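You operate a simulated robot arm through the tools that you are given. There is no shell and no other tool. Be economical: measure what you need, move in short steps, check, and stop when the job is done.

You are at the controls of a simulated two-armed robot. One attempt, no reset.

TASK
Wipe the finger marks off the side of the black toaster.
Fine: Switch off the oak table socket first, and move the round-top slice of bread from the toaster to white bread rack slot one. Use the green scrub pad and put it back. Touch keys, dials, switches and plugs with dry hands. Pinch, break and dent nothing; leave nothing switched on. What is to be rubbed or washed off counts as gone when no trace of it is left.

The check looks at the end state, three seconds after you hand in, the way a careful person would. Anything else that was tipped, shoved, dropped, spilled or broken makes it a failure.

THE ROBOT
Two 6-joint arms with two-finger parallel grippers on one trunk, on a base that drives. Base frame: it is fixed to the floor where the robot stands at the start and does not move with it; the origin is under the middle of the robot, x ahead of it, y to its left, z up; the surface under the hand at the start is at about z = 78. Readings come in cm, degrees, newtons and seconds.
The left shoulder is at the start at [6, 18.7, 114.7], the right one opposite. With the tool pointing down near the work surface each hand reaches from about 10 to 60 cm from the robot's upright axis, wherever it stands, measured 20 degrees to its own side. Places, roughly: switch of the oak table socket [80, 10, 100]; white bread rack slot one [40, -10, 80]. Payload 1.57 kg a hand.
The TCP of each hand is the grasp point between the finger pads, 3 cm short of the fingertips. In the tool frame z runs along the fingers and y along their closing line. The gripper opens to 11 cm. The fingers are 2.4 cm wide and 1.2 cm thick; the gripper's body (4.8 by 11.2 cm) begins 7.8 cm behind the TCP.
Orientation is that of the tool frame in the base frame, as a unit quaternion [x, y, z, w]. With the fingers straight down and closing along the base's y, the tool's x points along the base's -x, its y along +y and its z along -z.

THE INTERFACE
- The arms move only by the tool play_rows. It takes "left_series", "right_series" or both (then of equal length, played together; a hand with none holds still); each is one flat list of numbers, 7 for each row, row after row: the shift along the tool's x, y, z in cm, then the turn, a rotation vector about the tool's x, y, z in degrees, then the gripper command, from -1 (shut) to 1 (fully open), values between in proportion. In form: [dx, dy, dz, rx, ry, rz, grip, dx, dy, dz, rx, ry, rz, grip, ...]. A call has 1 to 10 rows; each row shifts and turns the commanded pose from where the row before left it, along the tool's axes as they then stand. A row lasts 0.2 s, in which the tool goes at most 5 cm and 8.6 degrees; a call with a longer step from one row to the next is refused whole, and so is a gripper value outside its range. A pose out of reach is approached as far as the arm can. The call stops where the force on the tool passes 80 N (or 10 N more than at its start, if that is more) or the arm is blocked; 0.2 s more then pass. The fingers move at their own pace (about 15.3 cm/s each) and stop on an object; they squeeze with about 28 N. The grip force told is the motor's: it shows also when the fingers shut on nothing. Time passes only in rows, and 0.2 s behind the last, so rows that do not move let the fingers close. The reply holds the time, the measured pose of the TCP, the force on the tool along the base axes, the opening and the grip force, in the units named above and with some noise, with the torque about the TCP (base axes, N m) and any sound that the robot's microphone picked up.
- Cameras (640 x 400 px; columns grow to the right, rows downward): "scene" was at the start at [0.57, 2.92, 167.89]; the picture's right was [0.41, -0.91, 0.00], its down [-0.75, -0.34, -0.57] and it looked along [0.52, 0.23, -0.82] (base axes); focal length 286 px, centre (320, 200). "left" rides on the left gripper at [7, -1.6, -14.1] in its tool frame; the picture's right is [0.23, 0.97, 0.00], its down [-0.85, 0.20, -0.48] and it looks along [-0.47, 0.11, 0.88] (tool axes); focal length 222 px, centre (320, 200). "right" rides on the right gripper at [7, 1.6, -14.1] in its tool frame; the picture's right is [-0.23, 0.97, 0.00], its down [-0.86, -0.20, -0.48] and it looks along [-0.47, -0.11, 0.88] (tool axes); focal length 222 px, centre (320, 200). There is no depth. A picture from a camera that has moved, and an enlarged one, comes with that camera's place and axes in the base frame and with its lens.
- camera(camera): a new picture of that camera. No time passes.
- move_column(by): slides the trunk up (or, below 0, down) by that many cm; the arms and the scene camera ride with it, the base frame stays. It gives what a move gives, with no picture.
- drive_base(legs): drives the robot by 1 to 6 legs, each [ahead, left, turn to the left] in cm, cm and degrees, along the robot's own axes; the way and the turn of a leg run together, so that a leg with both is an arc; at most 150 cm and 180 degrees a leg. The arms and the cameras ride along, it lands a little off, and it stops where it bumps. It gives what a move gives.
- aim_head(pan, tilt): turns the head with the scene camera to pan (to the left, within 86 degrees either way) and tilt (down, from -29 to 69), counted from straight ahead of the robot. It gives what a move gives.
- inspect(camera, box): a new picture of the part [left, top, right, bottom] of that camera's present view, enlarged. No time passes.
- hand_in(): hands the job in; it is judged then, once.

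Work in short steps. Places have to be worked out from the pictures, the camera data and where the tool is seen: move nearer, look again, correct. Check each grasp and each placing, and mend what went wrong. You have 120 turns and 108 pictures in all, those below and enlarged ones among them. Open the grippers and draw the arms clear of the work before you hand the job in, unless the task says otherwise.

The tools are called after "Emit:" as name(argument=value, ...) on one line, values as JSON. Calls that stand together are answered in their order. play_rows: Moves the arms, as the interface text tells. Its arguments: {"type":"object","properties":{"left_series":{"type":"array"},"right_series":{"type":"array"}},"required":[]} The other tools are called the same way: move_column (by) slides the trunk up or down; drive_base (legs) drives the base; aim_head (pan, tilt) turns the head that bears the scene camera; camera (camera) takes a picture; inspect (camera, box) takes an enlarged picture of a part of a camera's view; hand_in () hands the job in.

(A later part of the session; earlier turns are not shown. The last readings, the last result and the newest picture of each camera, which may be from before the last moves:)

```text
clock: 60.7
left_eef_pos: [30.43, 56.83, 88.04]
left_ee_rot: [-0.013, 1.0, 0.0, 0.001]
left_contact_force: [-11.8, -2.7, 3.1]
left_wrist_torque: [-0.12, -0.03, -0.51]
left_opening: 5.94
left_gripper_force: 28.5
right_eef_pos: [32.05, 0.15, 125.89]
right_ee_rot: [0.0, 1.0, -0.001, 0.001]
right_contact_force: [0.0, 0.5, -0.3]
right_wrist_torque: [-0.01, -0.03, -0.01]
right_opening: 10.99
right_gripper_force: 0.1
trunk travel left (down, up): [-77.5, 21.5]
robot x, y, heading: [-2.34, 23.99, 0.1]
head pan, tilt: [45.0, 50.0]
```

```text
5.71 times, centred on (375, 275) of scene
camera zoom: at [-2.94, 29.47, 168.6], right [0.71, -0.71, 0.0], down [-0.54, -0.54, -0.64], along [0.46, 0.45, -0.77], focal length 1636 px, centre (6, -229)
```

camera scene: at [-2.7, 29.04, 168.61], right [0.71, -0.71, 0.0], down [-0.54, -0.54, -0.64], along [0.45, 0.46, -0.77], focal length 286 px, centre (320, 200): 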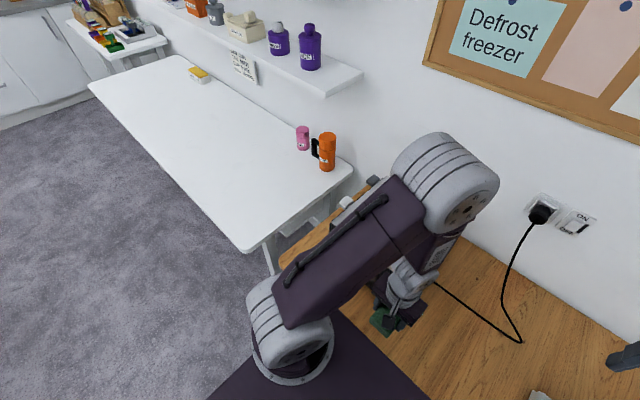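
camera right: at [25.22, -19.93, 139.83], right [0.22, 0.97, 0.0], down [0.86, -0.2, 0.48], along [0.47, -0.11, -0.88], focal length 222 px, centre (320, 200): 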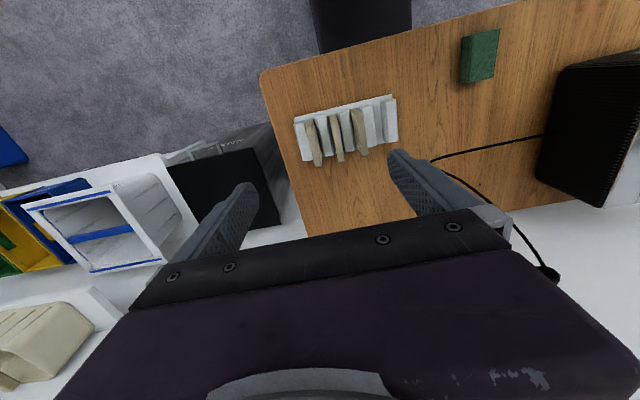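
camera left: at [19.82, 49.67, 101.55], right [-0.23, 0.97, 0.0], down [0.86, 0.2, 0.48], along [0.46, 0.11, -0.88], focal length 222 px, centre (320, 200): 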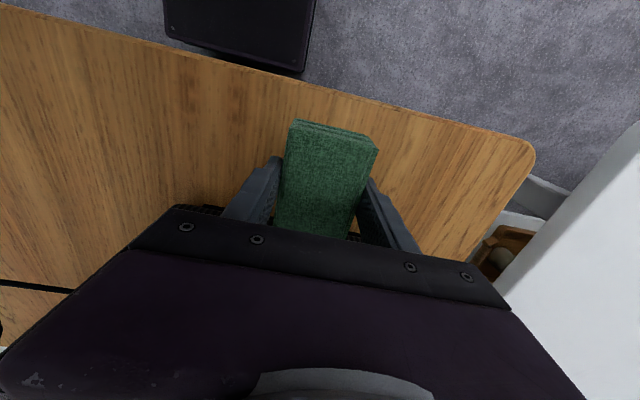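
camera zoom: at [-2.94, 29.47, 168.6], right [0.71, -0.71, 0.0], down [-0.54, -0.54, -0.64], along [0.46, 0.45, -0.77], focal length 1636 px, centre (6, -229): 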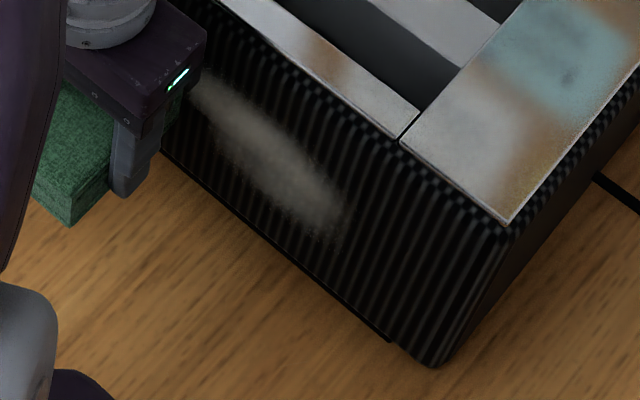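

It's fading a little (lower edge now fainter). I'll repeat back-and-forth passes at several heights.

Emit:
play_rows(left_series=[0, -2.6, 0, 0, 0, 0, -0.3, 0, -2.6, 0, 0, 0, 0, -0.3, 0, -2.6, 0, 0, 0, 0, -0.3, 0, -2.6, 0, 0, 0, 0, -0.3, 0, -2.6, 0, 0, 0, 0, -0.3, 0, 2.6, -0.8, 0, 0, 0, -0.3, 0, 2.6, 0, 0, 0, 0, -0.3, 0, 2.6, 0, 0, 0, 0, -0.3, 0, 2.6, 0, 0, 0, 0, -0.3, 0, 2.6, 0, 0, 0, 0, -0.3])

Emit:
play_rows(left_series=[0, -2.6, -0.8, 0, 0, 0, -0.3, 0, -2.6, 0, 0, 0, 0, -0.3, 0, -2.6, 0, 0, 0, 0, -0.3, 0, -2.6, 0, 0, 0, 0, -0.3, 0, -2.6, 0, 0, 0, 0, -0.3, 0, 2.6, -0.8, 0, 0, 0, -0.3, 0, 2.6, 0, 0, 0, 0, -0.3, 0, 2.6, 0, 0, 0, 0, -0.3, 0, 2.6, 0, 0, 0, 0, -0.3, 0, 2.6, 0, 0, 0, 0, -0.3])

Emit:
inspect(camera="scene", box=[335, 240, 415, 310])

```text
clock: 62.9
left_eef_pos: [30.44, 56.95, 88.99]
left_ee_rot: [-0.014, 1.0, 0.0, 0.001]
left_contact_force: [-5.6, 0.1, -2.3]
left_wrist_torque: [0.04, 0.12, -0.16]
left_opening: 5.91
left_gripper_force: 28.2
right_eef_pos: [32.0, 0.2, 125.81]
right_ee_rot: [0.0, 1.0, -0.001, 0.0]
right_contact_force: [-0.3, -0.5, -0.1]
right_wrist_torque: [-0.02, 0.01, -0.04]
right_opening: 11.0
right_gripper_force: 0.0
trunk travel left (down, up): [-77.5, 21.5]
robot x, y, heading: [-2.37, 23.83, -0.0]
head pan, tilt: [45.0, 50.0]
```

```text
clock: 65.1
left_eef_pos: [30.61, 57.13, 90.39]
left_ee_rot: [-0.015, 1.0, -0.001, 0.0]
left_contact_force: [-6.5, 0.1, -1.9]
left_wrist_torque: [0.02, 0.14, -0.21]
left_opening: 5.9
left_gripper_force: 28.1
right_eef_pos: [31.96, 0.16, 125.82]
right_ee_rot: [0.0, 1.0, -0.001, 0.0]
right_contact_force: [-0.7, -1.0, 0.3]
right_wrist_torque: [0.0, 0.01, 0.03]
right_opening: 10.98
right_gripper_force: 0.0
trunk travel left (down, up): [-77.5, 21.5]
robot x, y, heading: [-2.31, 24.1, 0.1]
head pan, tilt: [45.0, 50.0]
```

```text
5.71 times, centred on (375, 275) of scene
camera zoom: at [-2.88, 29.49, 168.59], right [0.71, -0.71, 0.0], down [-0.54, -0.54, -0.64], along [0.46, 0.45, -0.77], focal length 1636 px, centre (6, -229)
```

zoom: 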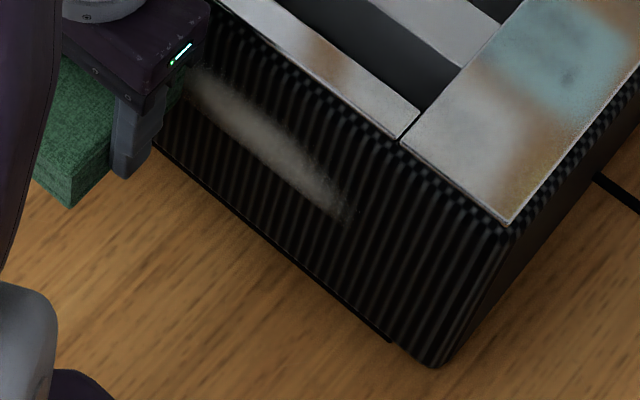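

Clearly working: the lower half is gone. Now passes at TCP z≈91–92.5 for the remaining upper band.

Emit:
play_rows(left_series=[-0.1, -2.6, -0.8, 0, 0, 0, -0.3, 0, -2.6, 0, 0, 0, 0, -0.3, 0, -2.6, 0, 0, 0, 0, -0.3, 0, -2.6, 0, 0, 0, 0, -0.3, 0, -2.6, 0, 0, 0, 0, -0.3, 0, 2.6, -0.8, 0, 0, 0, -0.3, 0, 2.6, 0, 0, 0, 0, -0.3, 0, 2.6, 0, 0, 0, 0, -0.3, 0, 2.6, 0, 0, 0, 0, -0.3, 0, 2.6, 0, 0, 0, 0, -0.3])

Emit:
play_rows(left_series=[0, -2.6, 0, 0, 0, 0, -0.3, 0, -2.6, 0, 0, 0, 0, -0.3, 0, -2.6, 0, 0, 0, 0, -0.3, 0, -2.6, 0, 0, 0, 0, -0.3, 0, -2.6, 0, 0, 0, 0, -0.3, 0, 2.6, 0, 0, 0, 0, -0.3, 0, 2.6, 0, 0, 0, 0, -0.3, 0, 2.6, 0, 0, 0, 0, -0.3, 0, 2.6, 0, 0, 0, 0, -0.3, 0, 2.6, 0, 0, 0, 0, -0.3])

Emit:
inspect(camera="scene", box=[315, 230, 415, 310])

```text
clock: 67.3
left_eef_pos: [30.53, 57.05, 92.07]
left_ee_rot: [-0.015, 1.0, -0.001, 0.0]
left_contact_force: [-7.0, -1.8, -1.7]
left_wrist_torque: [0.03, 0.11, -0.14]
left_opening: 5.9
left_gripper_force: 27.9
right_eef_pos: [32.03, 0.33, 125.92]
right_ee_rot: [0.0, 1.0, -0.001, 0.001]
right_contact_force: [0.2, 0.0, -0.2]
right_wrist_torque: [0.01, 0.01, 0.01]
right_opening: 11.02
right_gripper_force: 0.0
trunk travel left (down, up): [-77.5, 21.5]
robot x, y, heading: [-2.55, 24.05, -0.1]
head pan, tilt: [45.0, 50.0]
```

```text
clock: 69.5
left_eef_pos: [30.46, 57.07, 92.15]
left_ee_rot: [-0.015, 1.0, 0.0, 0.0]
left_contact_force: [-10.0, -1.4, -1.2]
left_wrist_torque: [-0.07, 0.08, -0.19]
left_opening: 5.92
left_gripper_force: 28.3
right_eef_pos: [32.08, 0.33, 125.89]
right_ee_rot: [0.001, 1.0, 0.0, 0.001]
right_contact_force: [0.5, -0.2, 0.3]
right_wrist_torque: [-0.01, -0.02, -0.05]
right_opening: 11.0
right_gripper_force: 0.0
trunk travel left (down, up): [-77.5, 21.5]
robot x, y, heading: [-2.43, 23.88, -0.0]
head pan, tilt: [45.0, 50.0]
```

```text
5.00 times, centred on (365, 270) of scene
camera zoom: at [-2.96, 29.48, 168.59], right [0.71, -0.71, 0.0], down [-0.54, -0.54, -0.64], along [0.46, 0.45, -0.77], focal length 1432 px, centre (95, -150)
```

zoom: 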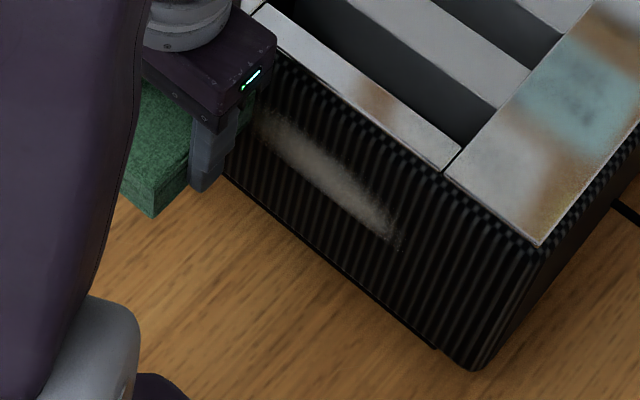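

The remaining stripe sits around z≈89–90. More passes here, slightly firmer.

Emit:
play_rows(left_series=[-0.12, -2.6, 0.5, 0, 0, 0, -0.3, 0, -2.6, 0, 0, 0, 0, -0.3, 0, -2.6, 0, 0, 0, 0, -0.3, 0, -2.6, 0, 0, 0, 0, -0.3, 0, -2.6, 0, 0, 0, 0, -0.3, 0, 2.6, 0, 0, 0, 0, -0.3, 0, 2.6, 0, 0, 0, 0, -0.3, 0, 2.6, 0, 0, 0, 0, -0.3, 0, 2.6, 0, 0, 0, 0, -0.3, 0, 2.6, 0, 0, 0, 0, -0.3])

Emit:
play_rows(left_series=[0, -2.6, 0.3, 0, 0, 0, -0.3, 0, -2.6, 0, 0, 0, 0, -0.3, 0, -2.6, 0, 0, 0, 0, -0.3, 0, -2.6, 0, 0, 0, 0, -0.3, 0, -2.6, 0, 0, 0, 0, -0.3, 0, 2.6, 0, 0, 0, 0, -0.3, 0, 2.6, 0, 0, 0, 0, -0.3, 0, 2.6, 0, 0, 0, 0, -0.3, 0, 2.6, 0, 0, 0, 0, -0.3, 0, 2.6, 0, 0, 0, 0, -0.3])

Emit:
inspect(camera="scene", box=[315, 230, 415, 310])

```text
clock: 71.7
left_eef_pos: [30.55, 57.08, 91.6]
left_ee_rot: [-0.015, 1.0, 0.0, 0.0]
left_contact_force: [-11.0, -2.4, -1.7]
left_wrist_torque: [-0.11, 0.17, -0.14]
left_opening: 5.91
left_gripper_force: 28.1
right_eef_pos: [31.96, 0.11, 125.88]
right_ee_rot: [-0.001, 1.0, 0.0, 0.001]
right_contact_force: [-0.8, -0.5, -0.4]
right_wrist_torque: [-0.03, -0.03, -0.01]
right_opening: 11.01
right_gripper_force: 0.0
trunk travel left (down, up): [-77.5, 21.5]
robot x, y, heading: [-2.53, 24.06, 0.0]
head pan, tilt: [45.0, 50.0]
```

```text
clock: 73.9
left_eef_pos: [30.63, 57.16, 91.25]
left_ee_rot: [-0.015, 1.0, 0.0, 0.001]
left_contact_force: [-7.6, -1.7, -0.7]
left_wrist_torque: [-0.03, 0.07, 0.04]
left_opening: 5.92
left_gripper_force: 27.9
right_eef_pos: [31.99, 0.27, 125.86]
right_ee_rot: [0.0, 1.0, -0.001, 0.0]
right_contact_force: [-0.8, 0.0, -0.2]
right_wrist_torque: [0.0, 0.0, -0.02]
right_opening: 10.98
right_gripper_force: 0.0
trunk travel left (down, up): [-77.5, 21.5]
robot x, y, heading: [-2.2, 24.42, -0.0]
head pan, tilt: [45.0, 50.0]
```

```text
5.00 times, centred on (365, 270) of scene
camera zoom: at [-2.94, 29.49, 168.59], right [0.71, -0.71, 0.0], down [-0.54, -0.54, -0.64], along [0.46, 0.45, -0.77], focal length 1432 px, centre (95, -150)
```

zoom: 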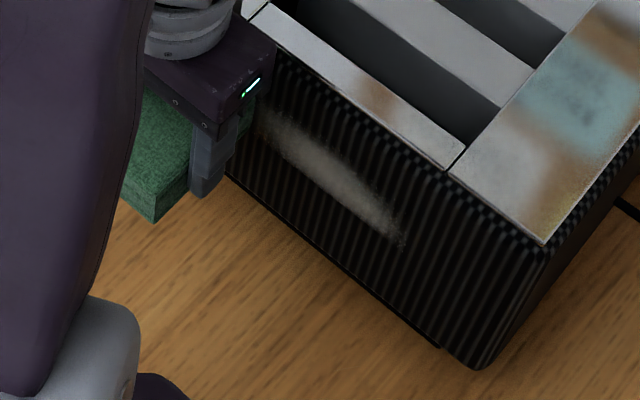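

Checking whether the pad slipped in the grip, since the contact x has crept by ~4 mm.

Emit:
camera(camera="left")

```text
41 pictures are left
camera left: at [23.68, 55.33, 105.47], right [-0.26, 0.97, 0.0], down [0.85, 0.22, 0.48], along [0.46, 0.12, -0.88], focal length 222 px, centre (320, 200)
```

left: 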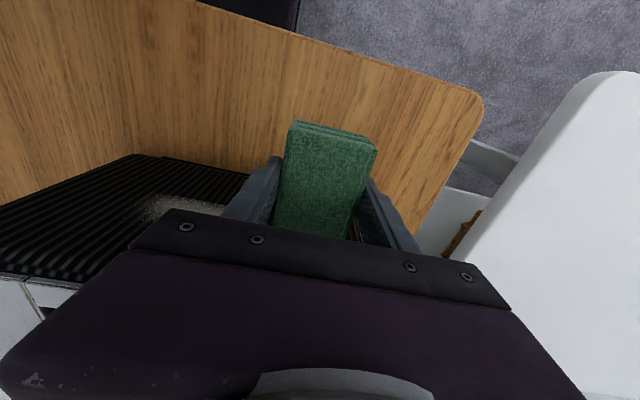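

No slip in the grip. The hand camera shows the clean lower area and the remaining stripe higher up; apparently my heights are ~2 cm too low. I go higher (TCP z≈93.5–94.5) with lighter pressure.

Emit:
play_rows(left_series=[0.05, -2.6, -1.2, 0, 0, 0, -0.3, 0, -2.6, -1, 0, 0, 0, -0.3, 0, -2.6, 0, 0, 0, 0, -0.3, 0, -2.6, 0, 0, 0, 0, -0.3, 0, -2.6, 0, 0, 0, 0, -0.3, 0, 2.6, 0, 0, 0, 0, -0.3, 0, 2.6, 0, 0, 0, 0, -0.3, 0, 2.6, 0, 0, 0, 0, -0.3, 0, 2.6, 0, 0, 0, 0, -0.3, 0, 2.6, 0, 0, 0, 0, -0.3])

Emit:
play_rows(left_series=[0, -2.6, -1, 0, 0, 0, -0.3, 0, -2.6, 0, 0, 0, 0, -0.3, 0, -2.6, 0, 0, 0, 0, -0.3, 0, -2.6, 0, 0, 0, 0, -0.3, 0, -2.6, 0, 0, 0, 0, -0.3, 0, 2.6, 0, 0, 0, 0, -0.3, 0, 2.6, 0, 0, 0, 0, -0.3, 0, 2.6, 0, 0, 0, 0, -0.3, 0, 2.6, 0, 0, 0, 0, -0.3, 0, 2.6, 0, 0, 0, 0, -0.3])

Emit:
inspect(camera="scene", box=[315, 230, 415, 310])

```text
clock: 76.1
left_eef_pos: [30.51, 57.02, 93.42]
left_ee_rot: [-0.015, 1.0, 0.0, 0.0]
left_contact_force: [-7.0, -0.7, -0.6]
left_wrist_torque: [-0.02, 0.03, 0.03]
left_opening: 5.9
left_gripper_force: 27.5
right_eef_pos: [31.99, 0.22, 125.88]
right_ee_rot: [0.0, 1.0, 0.0, 0.0]
right_contact_force: [0.5, 0.8, 0.4]
right_wrist_torque: [-0.03, -0.02, -0.01]
right_opening: 11.01
right_gripper_force: 0.1
trunk travel left (down, up): [-77.5, 21.5]
robot x, y, heading: [-2.03, 24.25, -0.1]
head pan, tilt: [45.0, 50.0]
```

```text
clock: 78.3
left_eef_pos: [30.52, 57.16, 94.36]
left_ee_rot: [-0.015, 1.0, -0.001, 0.0]
left_contact_force: [-6.8, -0.9, -2.0]
left_wrist_torque: [-0.03, 0.03, -0.01]
left_opening: 5.91
left_gripper_force: 28.0
right_eef_pos: [32.05, 0.19, 125.9]
right_ee_rot: [-0.001, 1.0, -0.001, 0.001]
right_contact_force: [-0.5, 0.5, -0.4]
right_wrist_torque: [-0.01, -0.04, 0.02]
right_opening: 11.0
right_gripper_force: 0.0
trunk travel left (down, up): [-77.5, 21.5]
robot x, y, heading: [-2.65, 24.41, 0.0]
head pan, tilt: [45.0, 50.0]
```

```text
5.00 times, centred on (365, 270) of scene
camera zoom: at [-2.92, 29.48, 168.59], right [0.71, -0.71, 0.0], down [-0.54, -0.54, -0.64], along [0.46, 0.45, -0.77], focal length 1432 px, centre (95, -150)
```

zoom: 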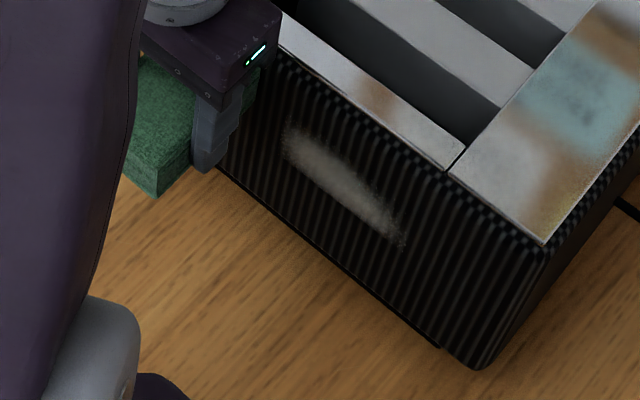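

The left part cleared; the right part remains, probably because contact is lighter there. Let me stroke to the right and read the force there.

Emit:
play_rows(left_series=[0, -2.5, 0.8, 0, 0, 0, -0.3, 0, -2.5, 0.8, 0, 0, 0, -0.3, 0, -2.5, 0, 0, 0, 0, -0.3, 0, -2.5, 0, 0, 0, 0, -0.3])

Emit:
play_rows(left_series=[0, -2.2, 0, 0, 0, 0, -0.3, 0, -2.2, 0, 0, 0, 0, -0.3])

```text
clock: 79.3
left_eef_pos: [30.88, 46.86, 92.99]
left_ee_rot: [-0.015, 1.0, -0.001, -0.001]
left_contact_force: [-6.9, 1.2, 0.8]
left_wrist_torque: [0.01, -0.04, 0.04]
left_opening: 5.89
left_gripper_force: 28.5
right_eef_pos: [32.18, 0.15, 125.91]
right_ee_rot: [0.0, 1.0, -0.001, 0.001]
right_contact_force: [0.4, 0.1, 0.4]
right_wrist_torque: [0.02, -0.01, 0.01]
right_opening: 11.0
right_gripper_force: 0.0
trunk travel left (down, up): [-77.5, 21.5]
robot x, y, heading: [-2.38, 24.12, -0.0]
head pan, tilt: [45.0, 50.0]
```

```text
clock: 79.9
left_eef_pos: [31.0, 42.38, 92.98]
left_ee_rot: [-0.015, 1.0, 0.0, 0.0]
left_contact_force: [-6.2, -0.4, 0.4]
left_wrist_torque: [0.07, -0.11, -0.05]
left_opening: 5.94
left_gripper_force: 27.8
right_eef_pos: [32.15, -0.0, 125.78]
right_ee_rot: [0.0, 1.0, -0.001, 0.001]
right_contact_force: [0.6, 0.1, -0.3]
right_wrist_torque: [0.04, 0.0, 0.02]
right_opening: 11.01
right_gripper_force: 0.0
trunk travel left (down, up): [-77.5, 21.5]
robot x, y, heading: [-2.5, 24.06, 0.2]
head pan, tilt: [45.0, 50.0]
```

Contact is uniform ~6.5 N. I do repeated shorter strokes over y 41–53 at TCP z 93→91 with this light force.

Emit:
play_rows(left_series=[0, 2.6, 0, 0, 0, 0, -0.3, 0, 2.6, 0, 0, 0, 0, -0.3, 0, 2.6, 0, 0, 0, 0, -0.3, 0, -2.6, 0.5, 0, 0, 0, -0.3, 0, -2.6, 0, 0, 0, 0, -0.3, 0, -2.6, 0, 0, 0, 0, -0.3, 0, 2.6, 0.5, 0, 0, 0, -0.3, 0, 2.6, 0, 0, 0, 0, -0.3, 0, 2.6, 0, 0, 0, 0, -0.3, 0, -2.6, 0.5, 0, 0, 0, -0.3])

Emit:
play_rows(left_series=[0, -2.6, 0, 0, 0, 0, -0.3, 0, -2.6, 0, 0, 0, 0, -0.3, 0, 2.6, 0.5, 0, 0, 0, -0.3, 0, 2.6, 0, 0, 0, 0, -0.3, 0, 2.6, 0, 0, 0, 0, -0.3, 0, -2.6, -1, 0, 0, 0, -0.3, 0, -2.6, 0, 0, 0, 0, -0.3, 0, -2.6, 0, 0, 0, 0, -0.3])

Emit:
play_rows(left_series=[0, 3, 0, 0, 0, 0, -0.3, 0, 3, 0, 0, 0, 0, -0.3, 0, 3, 0, 0, 0, 0, -0.3, 0, 3, 0, 0, 0, 0, -0.3, 0, 2, 0, 0, 0, 0, -0.3])

Emit:
inspect(camera="scene", box=[315, 230, 415, 310])

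```text
clock: 82.1
left_eef_pos: [30.83, 47.72, 91.4]
left_ee_rot: [-0.016, 1.0, 0.001, -0.001]
left_contact_force: [-9.0, 2.8, -0.7]
left_wrist_torque: [0.06, 0.08, 0.08]
left_opening: 5.91
left_gripper_force: 28.0
right_eef_pos: [31.91, 0.05, 125.83]
right_ee_rot: [0.001, 1.0, 0.0, 0.001]
right_contact_force: [0.2, -0.3, 0.4]
right_wrist_torque: [0.03, 0.01, 0.03]
right_opening: 11.02
right_gripper_force: 0.2
trunk travel left (down, up): [-77.5, 21.5]
robot x, y, heading: [-2.53, 23.91, 0.3]
head pan, tilt: [45.0, 50.0]
```

```text
clock: 83.9
left_eef_pos: [30.98, 42.49, 91.85]
left_ee_rot: [-0.015, 1.0, 0.0, -0.001]
left_contact_force: [-10.7, 2.1, 0.7]
left_wrist_torque: [0.08, 0.05, 0.32]
left_opening: 5.9
left_gripper_force: 28.4
right_eef_pos: [32.04, 0.02, 125.83]
right_ee_rot: [0.0, 1.0, 0.0, 0.0]
right_contact_force: [-0.7, 0.0, -0.5]
right_wrist_torque: [-0.01, 0.0, -0.02]
right_opening: 11.01
right_gripper_force: 0.1
trunk travel left (down, up): [-77.5, 21.5]
robot x, y, heading: [-2.43, 24.17, 0.1]
head pan, tilt: [45.0, 50.0]
```

```text
clock: 85.1
left_eef_pos: [30.55, 56.46, 91.75]
left_ee_rot: [-0.014, 1.0, 0.0, 0.0]
left_contact_force: [-9.9, -2.7, -1.7]
left_wrist_torque: [-0.05, 0.15, 0.09]
left_opening: 5.9
left_gripper_force: 28.1
right_eef_pos: [31.94, 0.1, 125.93]
right_ee_rot: [0.0, 1.0, 0.0, 0.001]
right_contact_force: [0.6, 0.0, 0.0]
right_wrist_torque: [-0.01, 0.03, -0.04]
right_opening: 11.0
right_gripper_force: 0.1
trunk travel left (down, up): [-77.5, 21.5]
robot x, y, heading: [-2.09, 23.9, 0.2]
head pan, tilt: [45.0, 50.0]
```

```text
5.00 times, centred on (365, 270) of scene
camera zoom: at [-2.97, 29.39, 168.59], right [0.71, -0.71, 0.0], down [-0.54, -0.54, -0.64], along [0.46, 0.45, -0.77], focal length 1432 px, centre (95, -150)
```

zoom: 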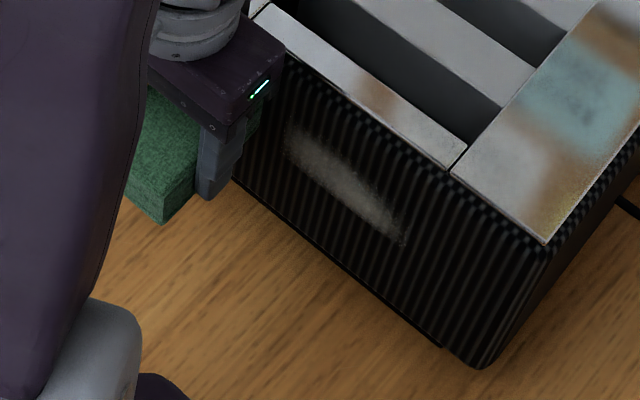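

It's fading steadily; keep stroking at z≈91–93 with ~10 N.

Emit:
play_rows(left_series=[0, -4, 0, 0, 0, 0, -0.3, 0, -4, 0, 0, 0, 0, -0.3, 0, -4, 0, 0, 0, 0, -0.3, 0, 4, 0, 0, 0, 0, -0.3, 0, 4, 0, 0, 0, 0, -0.3, 0, -4, 0, 0, 0, 0, -0.3, 0, -4, 0, 0, 0, 0, -0.3, 0, 4, -0.5, 0, 0, 0, -0.3, 0, 4, 0, 0, 0, 0, -0.3, 0, -4, 0, 0, 0, 0, -0.3])

Emit:
play_rows(left_series=[0, -4, -0.5, 0, 0, 0, -0.3, 0, 4, 0, 0, 0, 0, -0.3, 0, 4, 0, 0, 0, 0, -0.3, 0, -4, 0, 0, 0, 0, -0.3, 0, -4, 0, 0, 0, 0, -0.3, 0, 4, 0.5, 0, 0, 0, -0.3, 0, 4, 0, 0, 0, 0, -0.3, 0, -4, 0, 0, 0, 0, -0.3, 0, -4, 0, 0, 0, 0, -0.3, 0, 4, 0, 0, 0, 0, -0.3])

Emit:
play_rows(left_series=[0, 4, 0.5, 0, 0, 0, -0.3, 0, -4, 0, 0, 0, 0, -0.3, 0, -4, 0, 0, 0, 0, -0.3, 0, 4, 0, 0, 0, 0, -0.3, 0, 4, 0, 0, 0, 0, -0.3, 0, -4, 0, 0, 0, 0, -0.3, 0, -4, 0, 0, 0, 0, -0.3, 0, 4, 0, 0, 0, 0, -0.3, 0, 4, 0, 0, 0, 0, -0.3, 0, 4, 0, 0, 0, 0, -0.3])

Emit:
inspect(camera="scene", box=[315, 230, 415, 310])

```text
clock: 87.3
left_eef_pos: [30.8, 48.43, 92.52]
left_ee_rot: [-0.014, 1.0, 0.0, -0.001]
left_contact_force: [-10.7, 4.1, -0.9]
left_wrist_torque: [0.06, 0.07, 0.19]
left_opening: 5.92
left_gripper_force: 27.9
right_eef_pos: [32.03, -0.18, 125.68]
right_ee_rot: [-0.001, 1.0, 0.0, 0.001]
right_contact_force: [0.7, -0.8, 0.1]
right_wrist_torque: [0.01, 0.0, 0.02]
right_opening: 11.01
right_gripper_force: 0.0
trunk travel left (down, up): [-77.5, 21.5]
robot x, y, heading: [-2.04, 24.45, -0.2]
head pan, tilt: [45.0, 50.0]
```

```text
clock: 89.5
left_eef_pos: [30.74, 48.68, 92.43]
left_ee_rot: [-0.015, 1.0, -0.001, 0.0]
left_contact_force: [-9.8, -4.1, -0.7]
left_wrist_torque: [-0.05, 0.02, -0.11]
left_opening: 5.92
left_gripper_force: 27.9
right_eef_pos: [31.82, 0.27, 126.04]
right_ee_rot: [0.001, 1.0, -0.001, 0.002]
right_contact_force: [-1.3, 0.6, 0.8]
right_wrist_torque: [-0.02, 0.0, 0.04]
right_opening: 10.99
right_gripper_force: 0.1
trunk travel left (down, up): [-77.5, 21.5]
robot x, y, heading: [-1.88, 24.07, -0.1]
head pan, tilt: [45.0, 50.0]
```

```text
clock: 91.7
left_eef_pos: [30.51, 56.46, 91.83]
left_ee_rot: [-0.014, 1.0, 0.0, 0.0]
left_contact_force: [-10.9, -5.6, 0.0]
left_wrist_torque: [-0.06, 0.02, -0.13]
left_opening: 5.91
left_gripper_force: 28.0
right_eef_pos: [31.91, 0.07, 125.85]
right_ee_rot: [0.0, 1.0, -0.001, 0.0]
right_contact_force: [-0.4, 0.3, -0.4]
right_wrist_torque: [0.0, -0.02, 0.01]
right_opening: 11.0
right_gripper_force: 0.2
trunk travel left (down, up): [-77.5, 21.5]
robot x, y, heading: [-2.04, 24.06, -0.0]
head pan, tilt: [45.0, 50.0]
```

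```text
5.00 times, centred on (365, 270) of scene
camera zoom: at [-3.03, 29.31, 168.6], right [0.71, -0.71, 0.0], down [-0.54, -0.54, -0.64], along [0.46, 0.45, -0.76], focal length 1432 px, centre (95, -150)
```

zoom: 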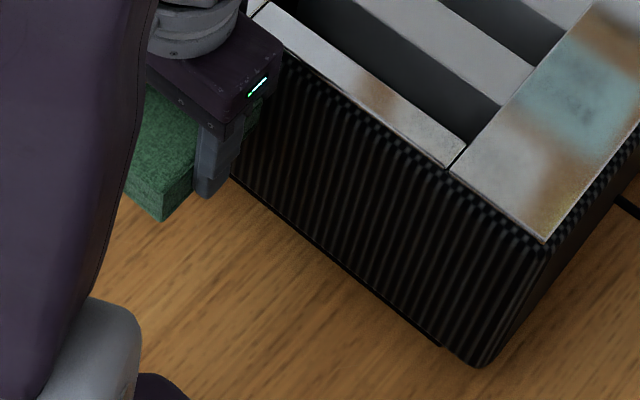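

The visible part is spotless. I back the pad off and move right to view the whole near face with the hand camera and head.

Emit:
play_rows(left_series=[1, 0, 0, 0, 0, 0, -0.3, 2.5, 0, 0, 0, 0, 0, -0.3, 0, -4, 0, 0, 0, 0, -0.3, 0, -4.5, 0, 0, 0, 0, -0.3, 0, -4.5, 0, 0, 0, 0, -0.3, 0, -4.5, 0, 0, 0, 0, -0.3, 0, -4.5, 0, 0, 0, 0, -0.3, 0, -4.5, 0, 0, 0, 0, -0.3, 0, -4.5, 0, 0, 0, 0, -0.3])

Emit:
camera(camera="left")

Emit:
camera(camera="scene")

```text
clock: 93.7
left_eef_pos: [28.02, 25.4, 91.91]
left_ee_rot: [-0.015, 1.0, 0.001, -0.002]
left_contact_force: [0.1, -0.4, -0.5]
left_wrist_torque: [0.0, 0.02, 0.0]
left_opening: 5.95
left_gripper_force: 28.0
right_eef_pos: [32.13, -0.04, 125.87]
right_ee_rot: [0.0, 1.0, 0.001, 0.0]
right_contact_force: [-0.8, -0.5, 0.4]
right_wrist_torque: [0.03, -0.01, 0.01]
right_opening: 10.99
right_gripper_force: 0.1
trunk travel left (down, up): [-77.5, 21.5]
robot x, y, heading: [-2.39, 23.96, 0.0]
head pan, tilt: [45.0, 50.0]
```

```text
37 pictures are left
camera left: at [21.17, 23.6, 106.16], right [-0.26, 0.97, 0.0], down [0.85, 0.22, 0.48], along [0.46, 0.12, -0.88], focal length 222 px, centre (320, 200)
```

left: 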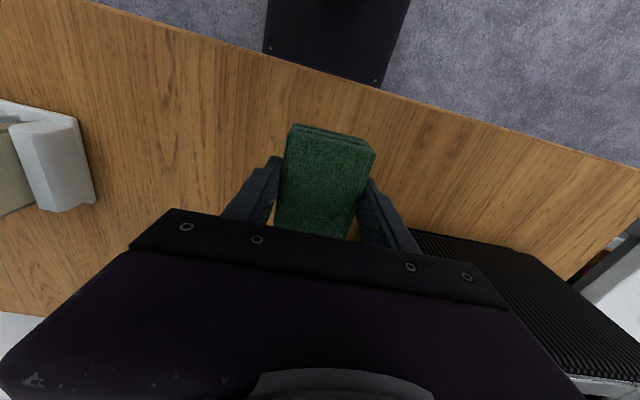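

```text
36 pictures are left
camera scene: at [-2.74, 29.18, 168.6], right [0.71, -0.71, 0.0], down [-0.54, -0.54, -0.64], along [0.45, 0.46, -0.77], focal length 286 px, centre (320, 200)
```

scene: 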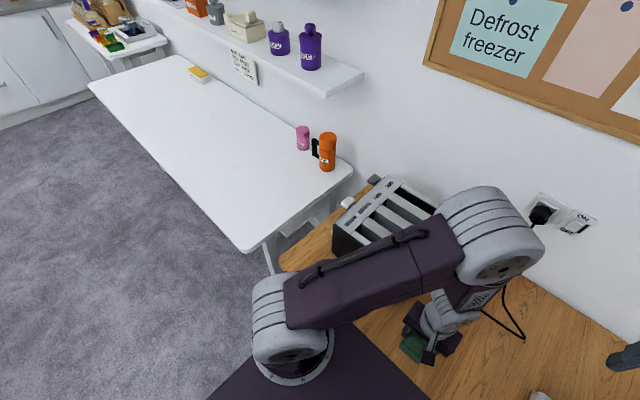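

Emit:
inspect(camera="left", box=[400, 220, 640, 380])

Emit:
inspect(camera="scene", box=[320, 170, 440, 270])

```text
2.50 times, centred on (520, 300) of left
camera zoom: at [21.17, 23.6, 106.16], right [-0.26, 0.97, 0.0], down [0.85, 0.22, 0.48], along [0.46, 0.12, -0.88], focal length 555 px, centre (-180, -50)
```

zoom: 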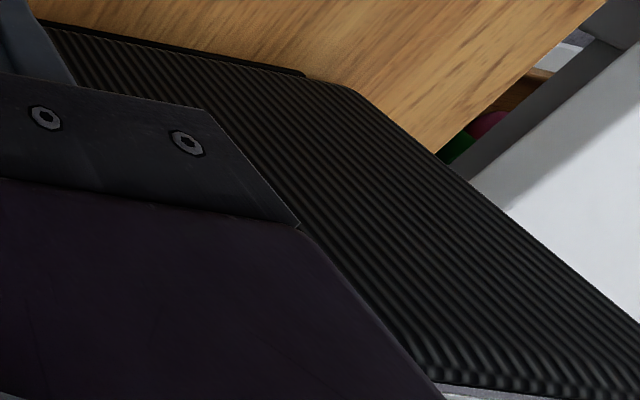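

```text
4.00 times, centred on (380, 220) of scene
camera zoom: at [-2.74, 29.18, 168.6], right [0.71, -0.71, 0.0], down [-0.54, -0.54, -0.64], along [0.45, 0.46, -0.77], focal length 1145 px, centre (80, 120)
```

zoom: 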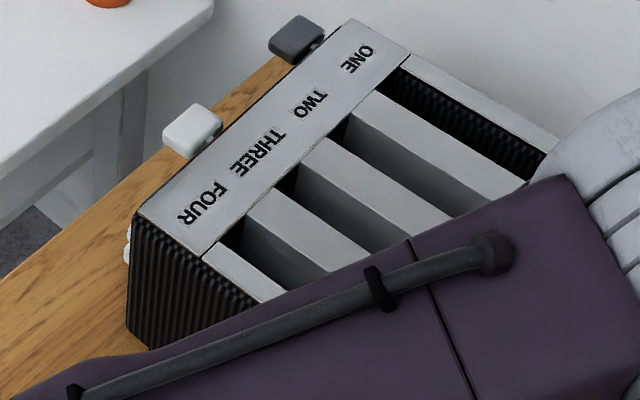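

No trace visible on the parts in view. I drive right 9 cm (hand carries the pad toward its home) and check the face once more.

Emit:
drive_base(legs=[[0, -9, 0]])

Emit:
play_rows(left_series=[-0.3, 0, 0, 0, 0, 1.7, -0.3, -0.3, 0, 0, 0, 0, 0, -0.3])

Emit:
inspect(camera="left", box=[460, 200, 640, 360])

Emit:
camera(camera="left")

```text
clock: 94.8
left_eef_pos: [28.13, 16.64, 92.03]
left_ee_rot: [-0.014, 1.0, -0.001, -0.001]
left_contact_force: [0.9, -1.4, -0.3]
left_wrist_torque: [0.0, 0.01, -0.02]
left_opening: 5.92
left_gripper_force: 28.6
right_eef_pos: [32.09, -8.74, 125.83]
right_ee_rot: [0.0, 1.0, -0.001, 0.0]
right_contact_force: [0.7, -0.5, 0.8]
right_wrist_torque: [0.02, 0.02, -0.03]
right_opening: 11.02
right_gripper_force: 0.0
trunk travel left (down, up): [-77.5, 21.5]
robot x, y, heading: [-2.38, 15.1, 0.1]
head pan, tilt: [45.0, 50.0]
```

```text
clock: 95.4
left_eef_pos: [28.76, 16.57, 91.9]
left_ee_rot: [0.0, 1.0, 0.001, -0.001]
left_contact_force: [0.9, -0.3, -1.1]
left_wrist_torque: [0.0, 0.03, 0.01]
left_opening: 5.92
left_gripper_force: 28.2
right_eef_pos: [32.18, -8.76, 125.81]
right_ee_rot: [-0.001, 1.0, 0.0, 0.0]
right_contact_force: [-0.3, -0.1, 0.2]
right_wrist_torque: [-0.02, 0.02, -0.01]
right_opening: 10.98
right_gripper_force: 0.1
trunk travel left (down, up): [-77.5, 21.5]
robot x, y, heading: [-2.21, 14.76, -0.1]
head pan, tilt: [45.0, 50.0]
```

```text
2.50 times, centred on (550, 280) of left
camera zoom: at [21.78, 15.04, 106.15], right [-0.23, 0.97, 0.0], down [0.86, 0.2, 0.48], along [0.46, 0.11, -0.88], focal length 555 px, centre (-255, 0)
```

zoom: 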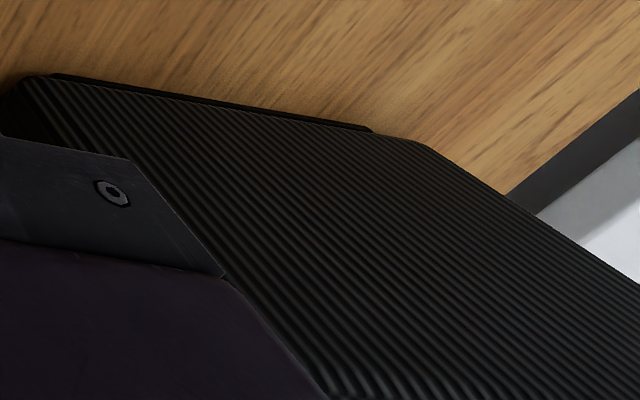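

```text
32 pictures are left
camera left: at [21.78, 15.04, 106.15], right [-0.23, 0.97, 0.0], down [0.86, 0.2, 0.48], along [0.46, 0.11, -0.88], focal length 222 px, centre (320, 200)
```

left: 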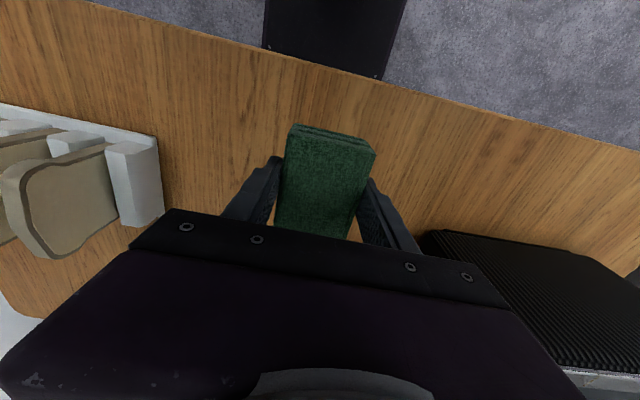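

The face is clean. Put the pad back at its original place: tiny shift, then lower to z≈81.6.

Emit:
play_rows(left_series=[0.1, -0.3, 3, 0, 0, 0, -0.3, 0, 0, 3, 0, 0, 0, -0.3, 0, 0, 2.5, 0, 0, 0, -0.3, 0, 0, 1.2, 0, 0, 0, -0.3, 0, 0, 0.4, 0, 0, 0, -0.3])

```text
clock: 96.6
left_eef_pos: [28.57, 16.27, 81.79]
left_ee_rot: [0.0, 1.0, 0.0, 0.0]
left_contact_force: [0.2, 0.8, -0.7]
left_wrist_torque: [0.0, 0.03, 0.02]
left_opening: 5.93
left_gripper_force: 28.2
right_eef_pos: [32.15, -8.94, 125.8]
right_ee_rot: [0.0, 1.0, 0.0, 0.0]
right_contact_force: [0.7, -0.5, 0.9]
right_wrist_torque: [0.03, -0.01, 0.0]
right_opening: 11.02
right_gripper_force: 0.1
trunk travel left (down, up): [-77.5, 21.5]
robot x, y, heading: [-2.04, 15.14, 0.0]
head pan, tilt: [45.0, 50.0]
```

Two more millimetres down, release and rise.

Emit:
play_rows(left_series=[0, 0, 0.2, 0, 0, 0, -0.3, 0, 0, 0, 0, 0, 0, 0.3, 0, 0, 0, 0, 0, 0, 0.8, 0, 0, -3, 0, 0, 0, 0.8, 0, 0, -4, 0, 0, 0, 0.8, 0, 0, -4, 0, 0, 0, 0.8, 0, 0, -4, 0, 0, 0, 0.8, 0, 0, -4, 0, 0, 0, 0.8])

Emit:
camera(camera="left")

```text
clock: 98.4
left_eef_pos: [28.57, 16.28, 100.63]
left_ee_rot: [0.0, 1.0, 0.0, -0.001]
left_contact_force: [-0.1, 0.0, 0.1]
left_wrist_torque: [0.0, 0.0, 0.0]
left_opening: 9.88
left_gripper_force: 0.1
right_eef_pos: [32.11, -8.74, 125.92]
right_ee_rot: [0.0, 1.0, -0.001, 0.001]
right_contact_force: [-0.1, 0.4, -0.1]
right_wrist_torque: [0.02, -0.04, 0.03]
right_opening: 11.02
right_gripper_force: 0.0
trunk travel left (down, up): [-77.5, 21.5]
robot x, y, heading: [-1.99, 14.91, 0.1]
head pan, tilt: [45.0, 50.0]
```

```text
31 pictures are left
camera left: at [21.57, 14.79, 114.9], right [-0.23, 0.97, 0.0], down [0.86, 0.2, 0.48], along [0.46, 0.11, -0.88], focal length 222 px, centre (320, 200)
```

left: 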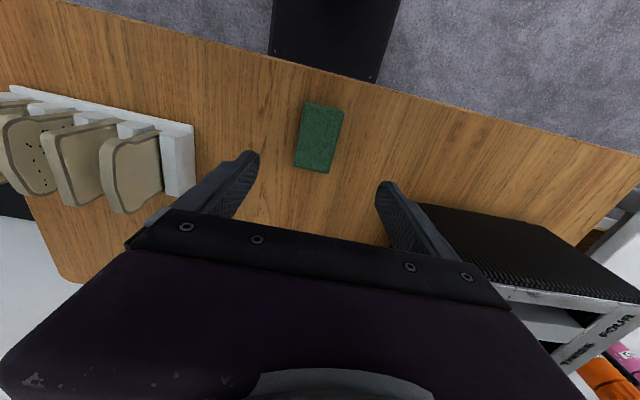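

Pad is back in place. Raise the hand, drive back to y≈2 and take the comparison view of the toaster.

Emit:
play_rows(left_series=[0, 0, -4, 0, 0, 0, 0.8, 0, 0, -4, 0, 0, 0, 0.8, -1, 0, -4, 0, 0, 0, 1, -2, 0, -4, 0, 0, 0, 1, -3, 0, -4, 0, 0, 0, 1, -3, 0, -4, 0, 0, 0, 1])

Emit:
drive_base(legs=[[0, -13, 0]])

Emit:
aim_head(pan=35, tilt=50)

Emit:
camera(camera="scene")

Emit:
inspect(camera="scene", box=[260, 140, 370, 260])

```text
clock: 99.8
left_eef_pos: [37.72, 16.29, 124.53]
left_ee_rot: [0.0, 1.0, 0.0, -0.001]
left_contact_force: [0.4, 0.4, 0.7]
left_wrist_torque: [0.02, 0.0, -0.01]
left_opening: 11.0
left_gripper_force: 0.0
right_eef_pos: [32.36, -8.9, 125.73]
right_ee_rot: [-0.001, 1.0, 0.0, 0.0]
right_contact_force: [0.1, 0.1, 0.4]
right_wrist_torque: [0.0, 0.01, 0.01]
right_opening: 10.98
right_gripper_force: 0.0
trunk travel left (down, up): [-77.5, 21.5]
robot x, y, heading: [-2.14, 14.52, -0.0]
head pan, tilt: [45.0, 50.0]
```

```text
clock: 101.1
left_eef_pos: [37.69, 3.4, 124.51]
left_ee_rot: [-0.001, 1.0, 0.0, -0.001]
left_contact_force: [0.0, -0.1, -0.1]
left_wrist_torque: [-0.02, 0.03, 0.03]
left_opening: 10.97
left_gripper_force: 0.0
right_eef_pos: [32.22, -21.81, 126.03]
right_ee_rot: [-0.001, 1.0, 0.0, 0.0]
right_contact_force: [-0.1, 0.1, -0.5]
right_wrist_torque: [0.0, 0.0, 0.02]
right_opening: 11.0
right_gripper_force: 0.0
trunk travel left (down, up): [-77.5, 21.5]
robot x, y, heading: [-1.9, 2.13, -0.1]
head pan, tilt: [45.0, 50.0]
```

```text
clock: 101.8
left_eef_pos: [37.67, 3.06, 124.6]
left_ee_rot: [0.0, 1.0, 0.0, 0.0]
left_contact_force: [0.3, 0.0, 0.4]
left_wrist_torque: [0.01, 0.03, -0.03]
left_opening: 11.0
left_gripper_force: 0.2
right_eef_pos: [32.09, -22.08, 125.86]
right_ee_rot: [-0.001, 1.0, 0.0, 0.0]
right_contact_force: [0.4, -0.7, 0.1]
right_wrist_torque: [-0.04, 0.01, -0.02]
right_opening: 11.0
right_gripper_force: 0.1
trunk travel left (down, up): [-77.5, 21.5]
robot x, y, heading: [-1.99, 1.68, 0.2]
head pan, tilt: [35.0, 50.0]
```

```text
30 pictures are left
camera scene: at [-1.84, 6.08, 168.6], right [0.58, -0.82, 0.0], down [-0.63, -0.44, -0.64], along [0.53, 0.37, -0.77], focal length 286 px, centre (320, 200)
```

scene: 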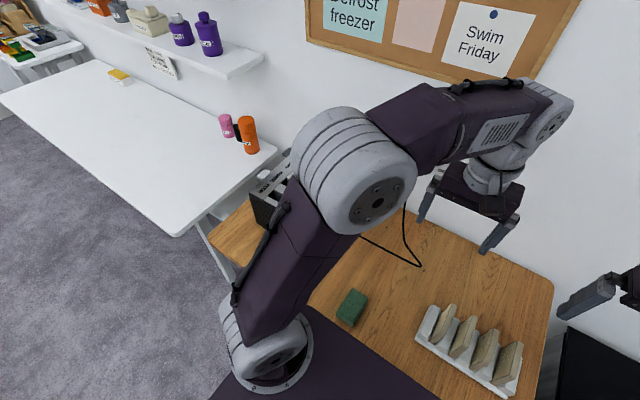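

```text
3.33 times, centred on (315, 200) of scene
camera zoom: at [-1.84, 6.08, 168.6], right [0.58, -0.82, 0.0], down [-0.63, -0.44, -0.64], along [0.53, 0.37, -0.77], focal length 954 px, centre (337, 200)
```

zoom: 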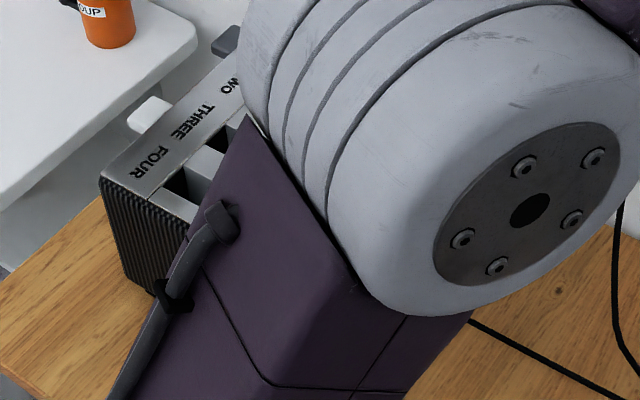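

The elbow occludes it. I put the left arm where it was for the earlier comparison picture ([40, 50, 123]).

Emit:
play_rows(left_series=[-0.2, 4.7, 0, 0, 0, 0, 1, -0.2, 4.7, 0, 0, 0, 0, 1, -0.2, 4.7, 0, 0, 0, 0, 1, -0.2, 4.7, 0, 0, 0, 0, 1, -0.2, 4.7, 0, 0, 0, 0, 1, -0.2, 4.7, 0, 0, 0, 0, 1, -0.2, 4.7, 0, 0, 0, 0, 1, -0.2, 4.7, 0, 0, 0, 0, 1, -0.2, 4.7, 0, 0, 0, 0, 1, -0.2, 4.7, 0, 0, 0, 0, 1])

Emit:
inspect(camera="scene", box=[260, 140, 370, 260])

Emit:
inspect(camera="left", box=[230, 70, 420, 245])

```text
clock: 104.0
left_eef_pos: [39.45, 50.54, 124.48]
left_ee_rot: [-0.002, 1.0, -0.001, -0.002]
left_contact_force: [0.3, 0.0, -0.3]
left_wrist_torque: [-0.04, -0.01, 0.02]
left_opening: 11.02
left_gripper_force: 0.0
right_eef_pos: [32.36, -21.75, 125.81]
right_ee_rot: [0.0, 1.0, -0.001, 0.0]
right_contact_force: [-0.1, 0.5, 0.9]
right_wrist_torque: [-0.03, 0.0, -0.01]
right_opening: 11.0
right_gripper_force: 0.1
trunk travel left (down, up): [-77.5, 21.5]
robot x, y, heading: [-2.21, 2.13, 0.1]
head pan, tilt: [35.0, 50.0]
```

```text
3.33 times, centred on (315, 200) of scene
camera zoom: at [-1.73, 6.52, 168.59], right [0.58, -0.82, 0.0], down [-0.63, -0.44, -0.64], along [0.53, 0.37, -0.77], focal length 954 px, centre (337, 200)
```

zoom: 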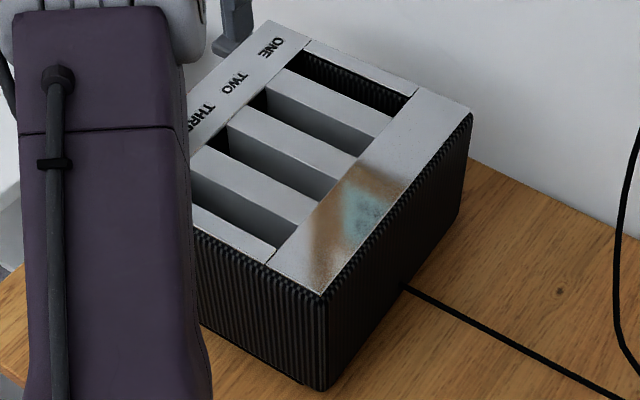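

```text
2.29 times, centred on (325, 158) of left
camera zoom: at [32.59, 49.02, 138.72], right [-0.23, 0.97, 0.0], down [0.86, 0.2, 0.47], along [0.46, 0.11, -0.88], focal length 508 px, centre (309, 297)
```

zoom: 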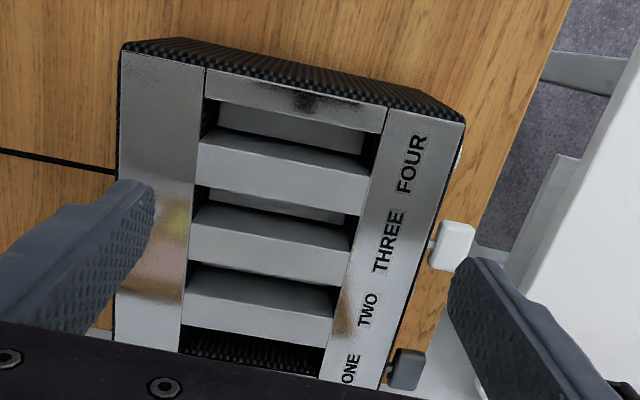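

The face is clean, but against the fixed wood knot the toaster has slid ~1.5 cm toward the wall while wiped. I'll gently draw it back using closed fingertips inside an empty slot; first a closer look from above.

Emit:
play_rows(left_series=[-2, -0.3, 2, 0, 0, 0, 0, -2, -0.3, 3, 0, 0, 0, -1, -2, 0, 3, 0, 0, 0, -1, -2, 0, 3, 0, 0, 0, -1, 0, 0, 1.5, 0, 0, 0, -1])

Emit:
camera(camera="left")

Emit:
inspect(camera="scene", box=[260, 120, 370, 220])

```text
clock: 105.2
left_eef_pos: [47.39, 49.62, 112.04]
left_ee_rot: [-0.001, 1.0, 0.0, -0.001]
left_contact_force: [-0.1, 0.1, -0.8]
left_wrist_torque: [0.01, 0.01, 0.0]
left_opening: 0.0
left_gripper_force: 20.7
right_eef_pos: [32.17, -21.98, 125.89]
right_ee_rot: [-0.001, 1.0, 0.0, 0.0]
right_contact_force: [0.3, 0.1, -1.0]
right_wrist_torque: [-0.02, 0.01, 0.0]
right_opening: 11.0
right_gripper_force: 0.1
trunk travel left (down, up): [-77.5, 21.5]
robot x, y, heading: [-2.44, 1.61, -0.0]
head pan, tilt: [35.0, 50.0]
```

```text
26 pictures are left
camera left: at [40.51, 48.1, 126.3], right [-0.23, 0.97, 0.0], down [0.86, 0.2, 0.48], along [0.46, 0.11, -0.88], focal length 222 px, centre (320, 200)
```

left: 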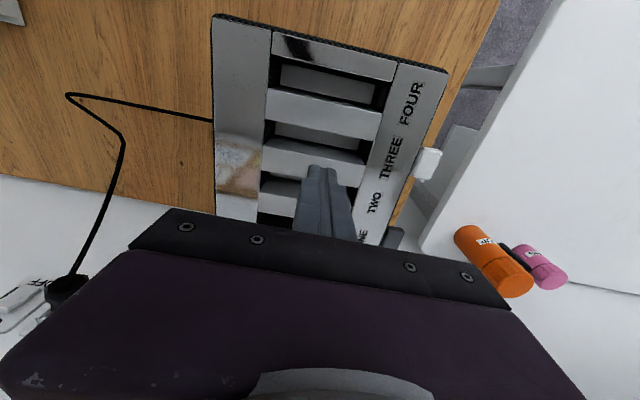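

```text
4.00 times, centred on (315, 170) of scene
camera zoom: at [-1.89, 6.2, 168.6], right [0.58, -0.82, 0.0], down [-0.63, -0.44, -0.64], along [0.53, 0.37, -0.77], focal length 1145 px, centre (340, 320)
```

zoom: 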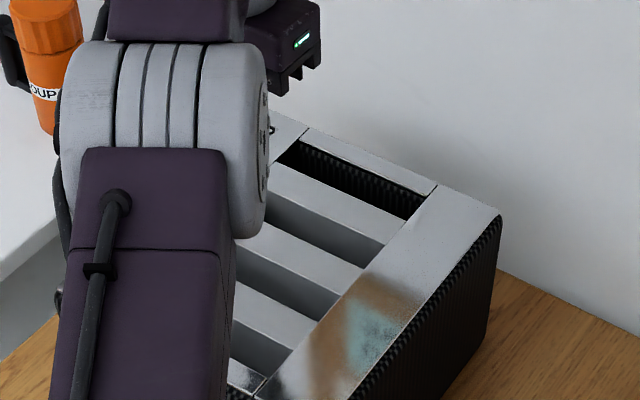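

Emit:
inspect(camera="left", box=[200, 10, 460, 230])

```text
1.82 times, centred on (330, 120) of left
camera zoom: at [40.51, 48.1, 126.3], right [-0.23, 0.97, 0.0], down [0.86, 0.2, 0.48], along [0.46, 0.11, -0.88], focal length 404 px, centre (302, 346)
```

zoom: 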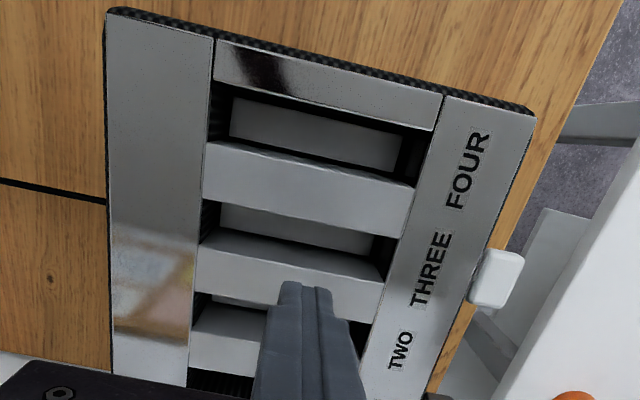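

Slot three spans x≈45.5–48.9; the fingertips (2.4 cm) fit. I lower the closed tips ~1.5–2 cm into it, above the bread carrier.

Emit:
play_rows(left_series=[0.1, 0, 4, 0, 0, 0, -1, 0, 0, 4, 0, 0, 0, -1, 0, 0, 3, 0, 0, 0, -1, 0, 0, 2, 0, 0, 0, -1, 0, 0, 1.2, 0, 0, 0, -1])

Emit:
inspect(camera="left", box=[200, 60, 460, 240])

```text
clock: 106.5
left_eef_pos: [48.25, 50.25, 98.58]
left_ee_rot: [-0.001, 1.0, 0.009, 0.01]
left_contact_force: [0.4, -0.1, -0.6]
left_wrist_torque: [-0.08, 0.07, 0.0]
left_opening: 0.0
left_gripper_force: 21.5
right_eef_pos: [32.49, -21.74, 125.67]
right_ee_rot: [-0.002, 1.0, -0.002, -0.001]
right_contact_force: [0.7, 0.1, -0.5]
right_wrist_torque: [-0.07, 0.1, -0.02]
right_opening: 10.99
right_gripper_force: 0.1
trunk travel left (down, up): [-77.5, 21.5]
robot x, y, heading: [-2.25, 1.61, 0.1]
head pan, tilt: [35.0, 50.0]
stopped in row 5 (left hand): the force on the tool passed its limit at 85 N (the readings are from after the stop); the commanded pose is now the measured one
```

```text
2.22 times, centred on (330, 150) of left
camera zoom: at [40.95, 48.58, 112.56], right [-0.23, 0.97, 0.01], down [0.85, 0.19, 0.5], along [0.48, 0.12, -0.87], focal length 494 px, centre (298, 311)
```

zoom: 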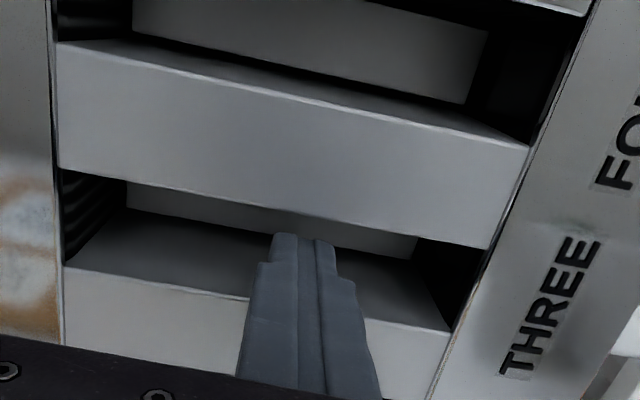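

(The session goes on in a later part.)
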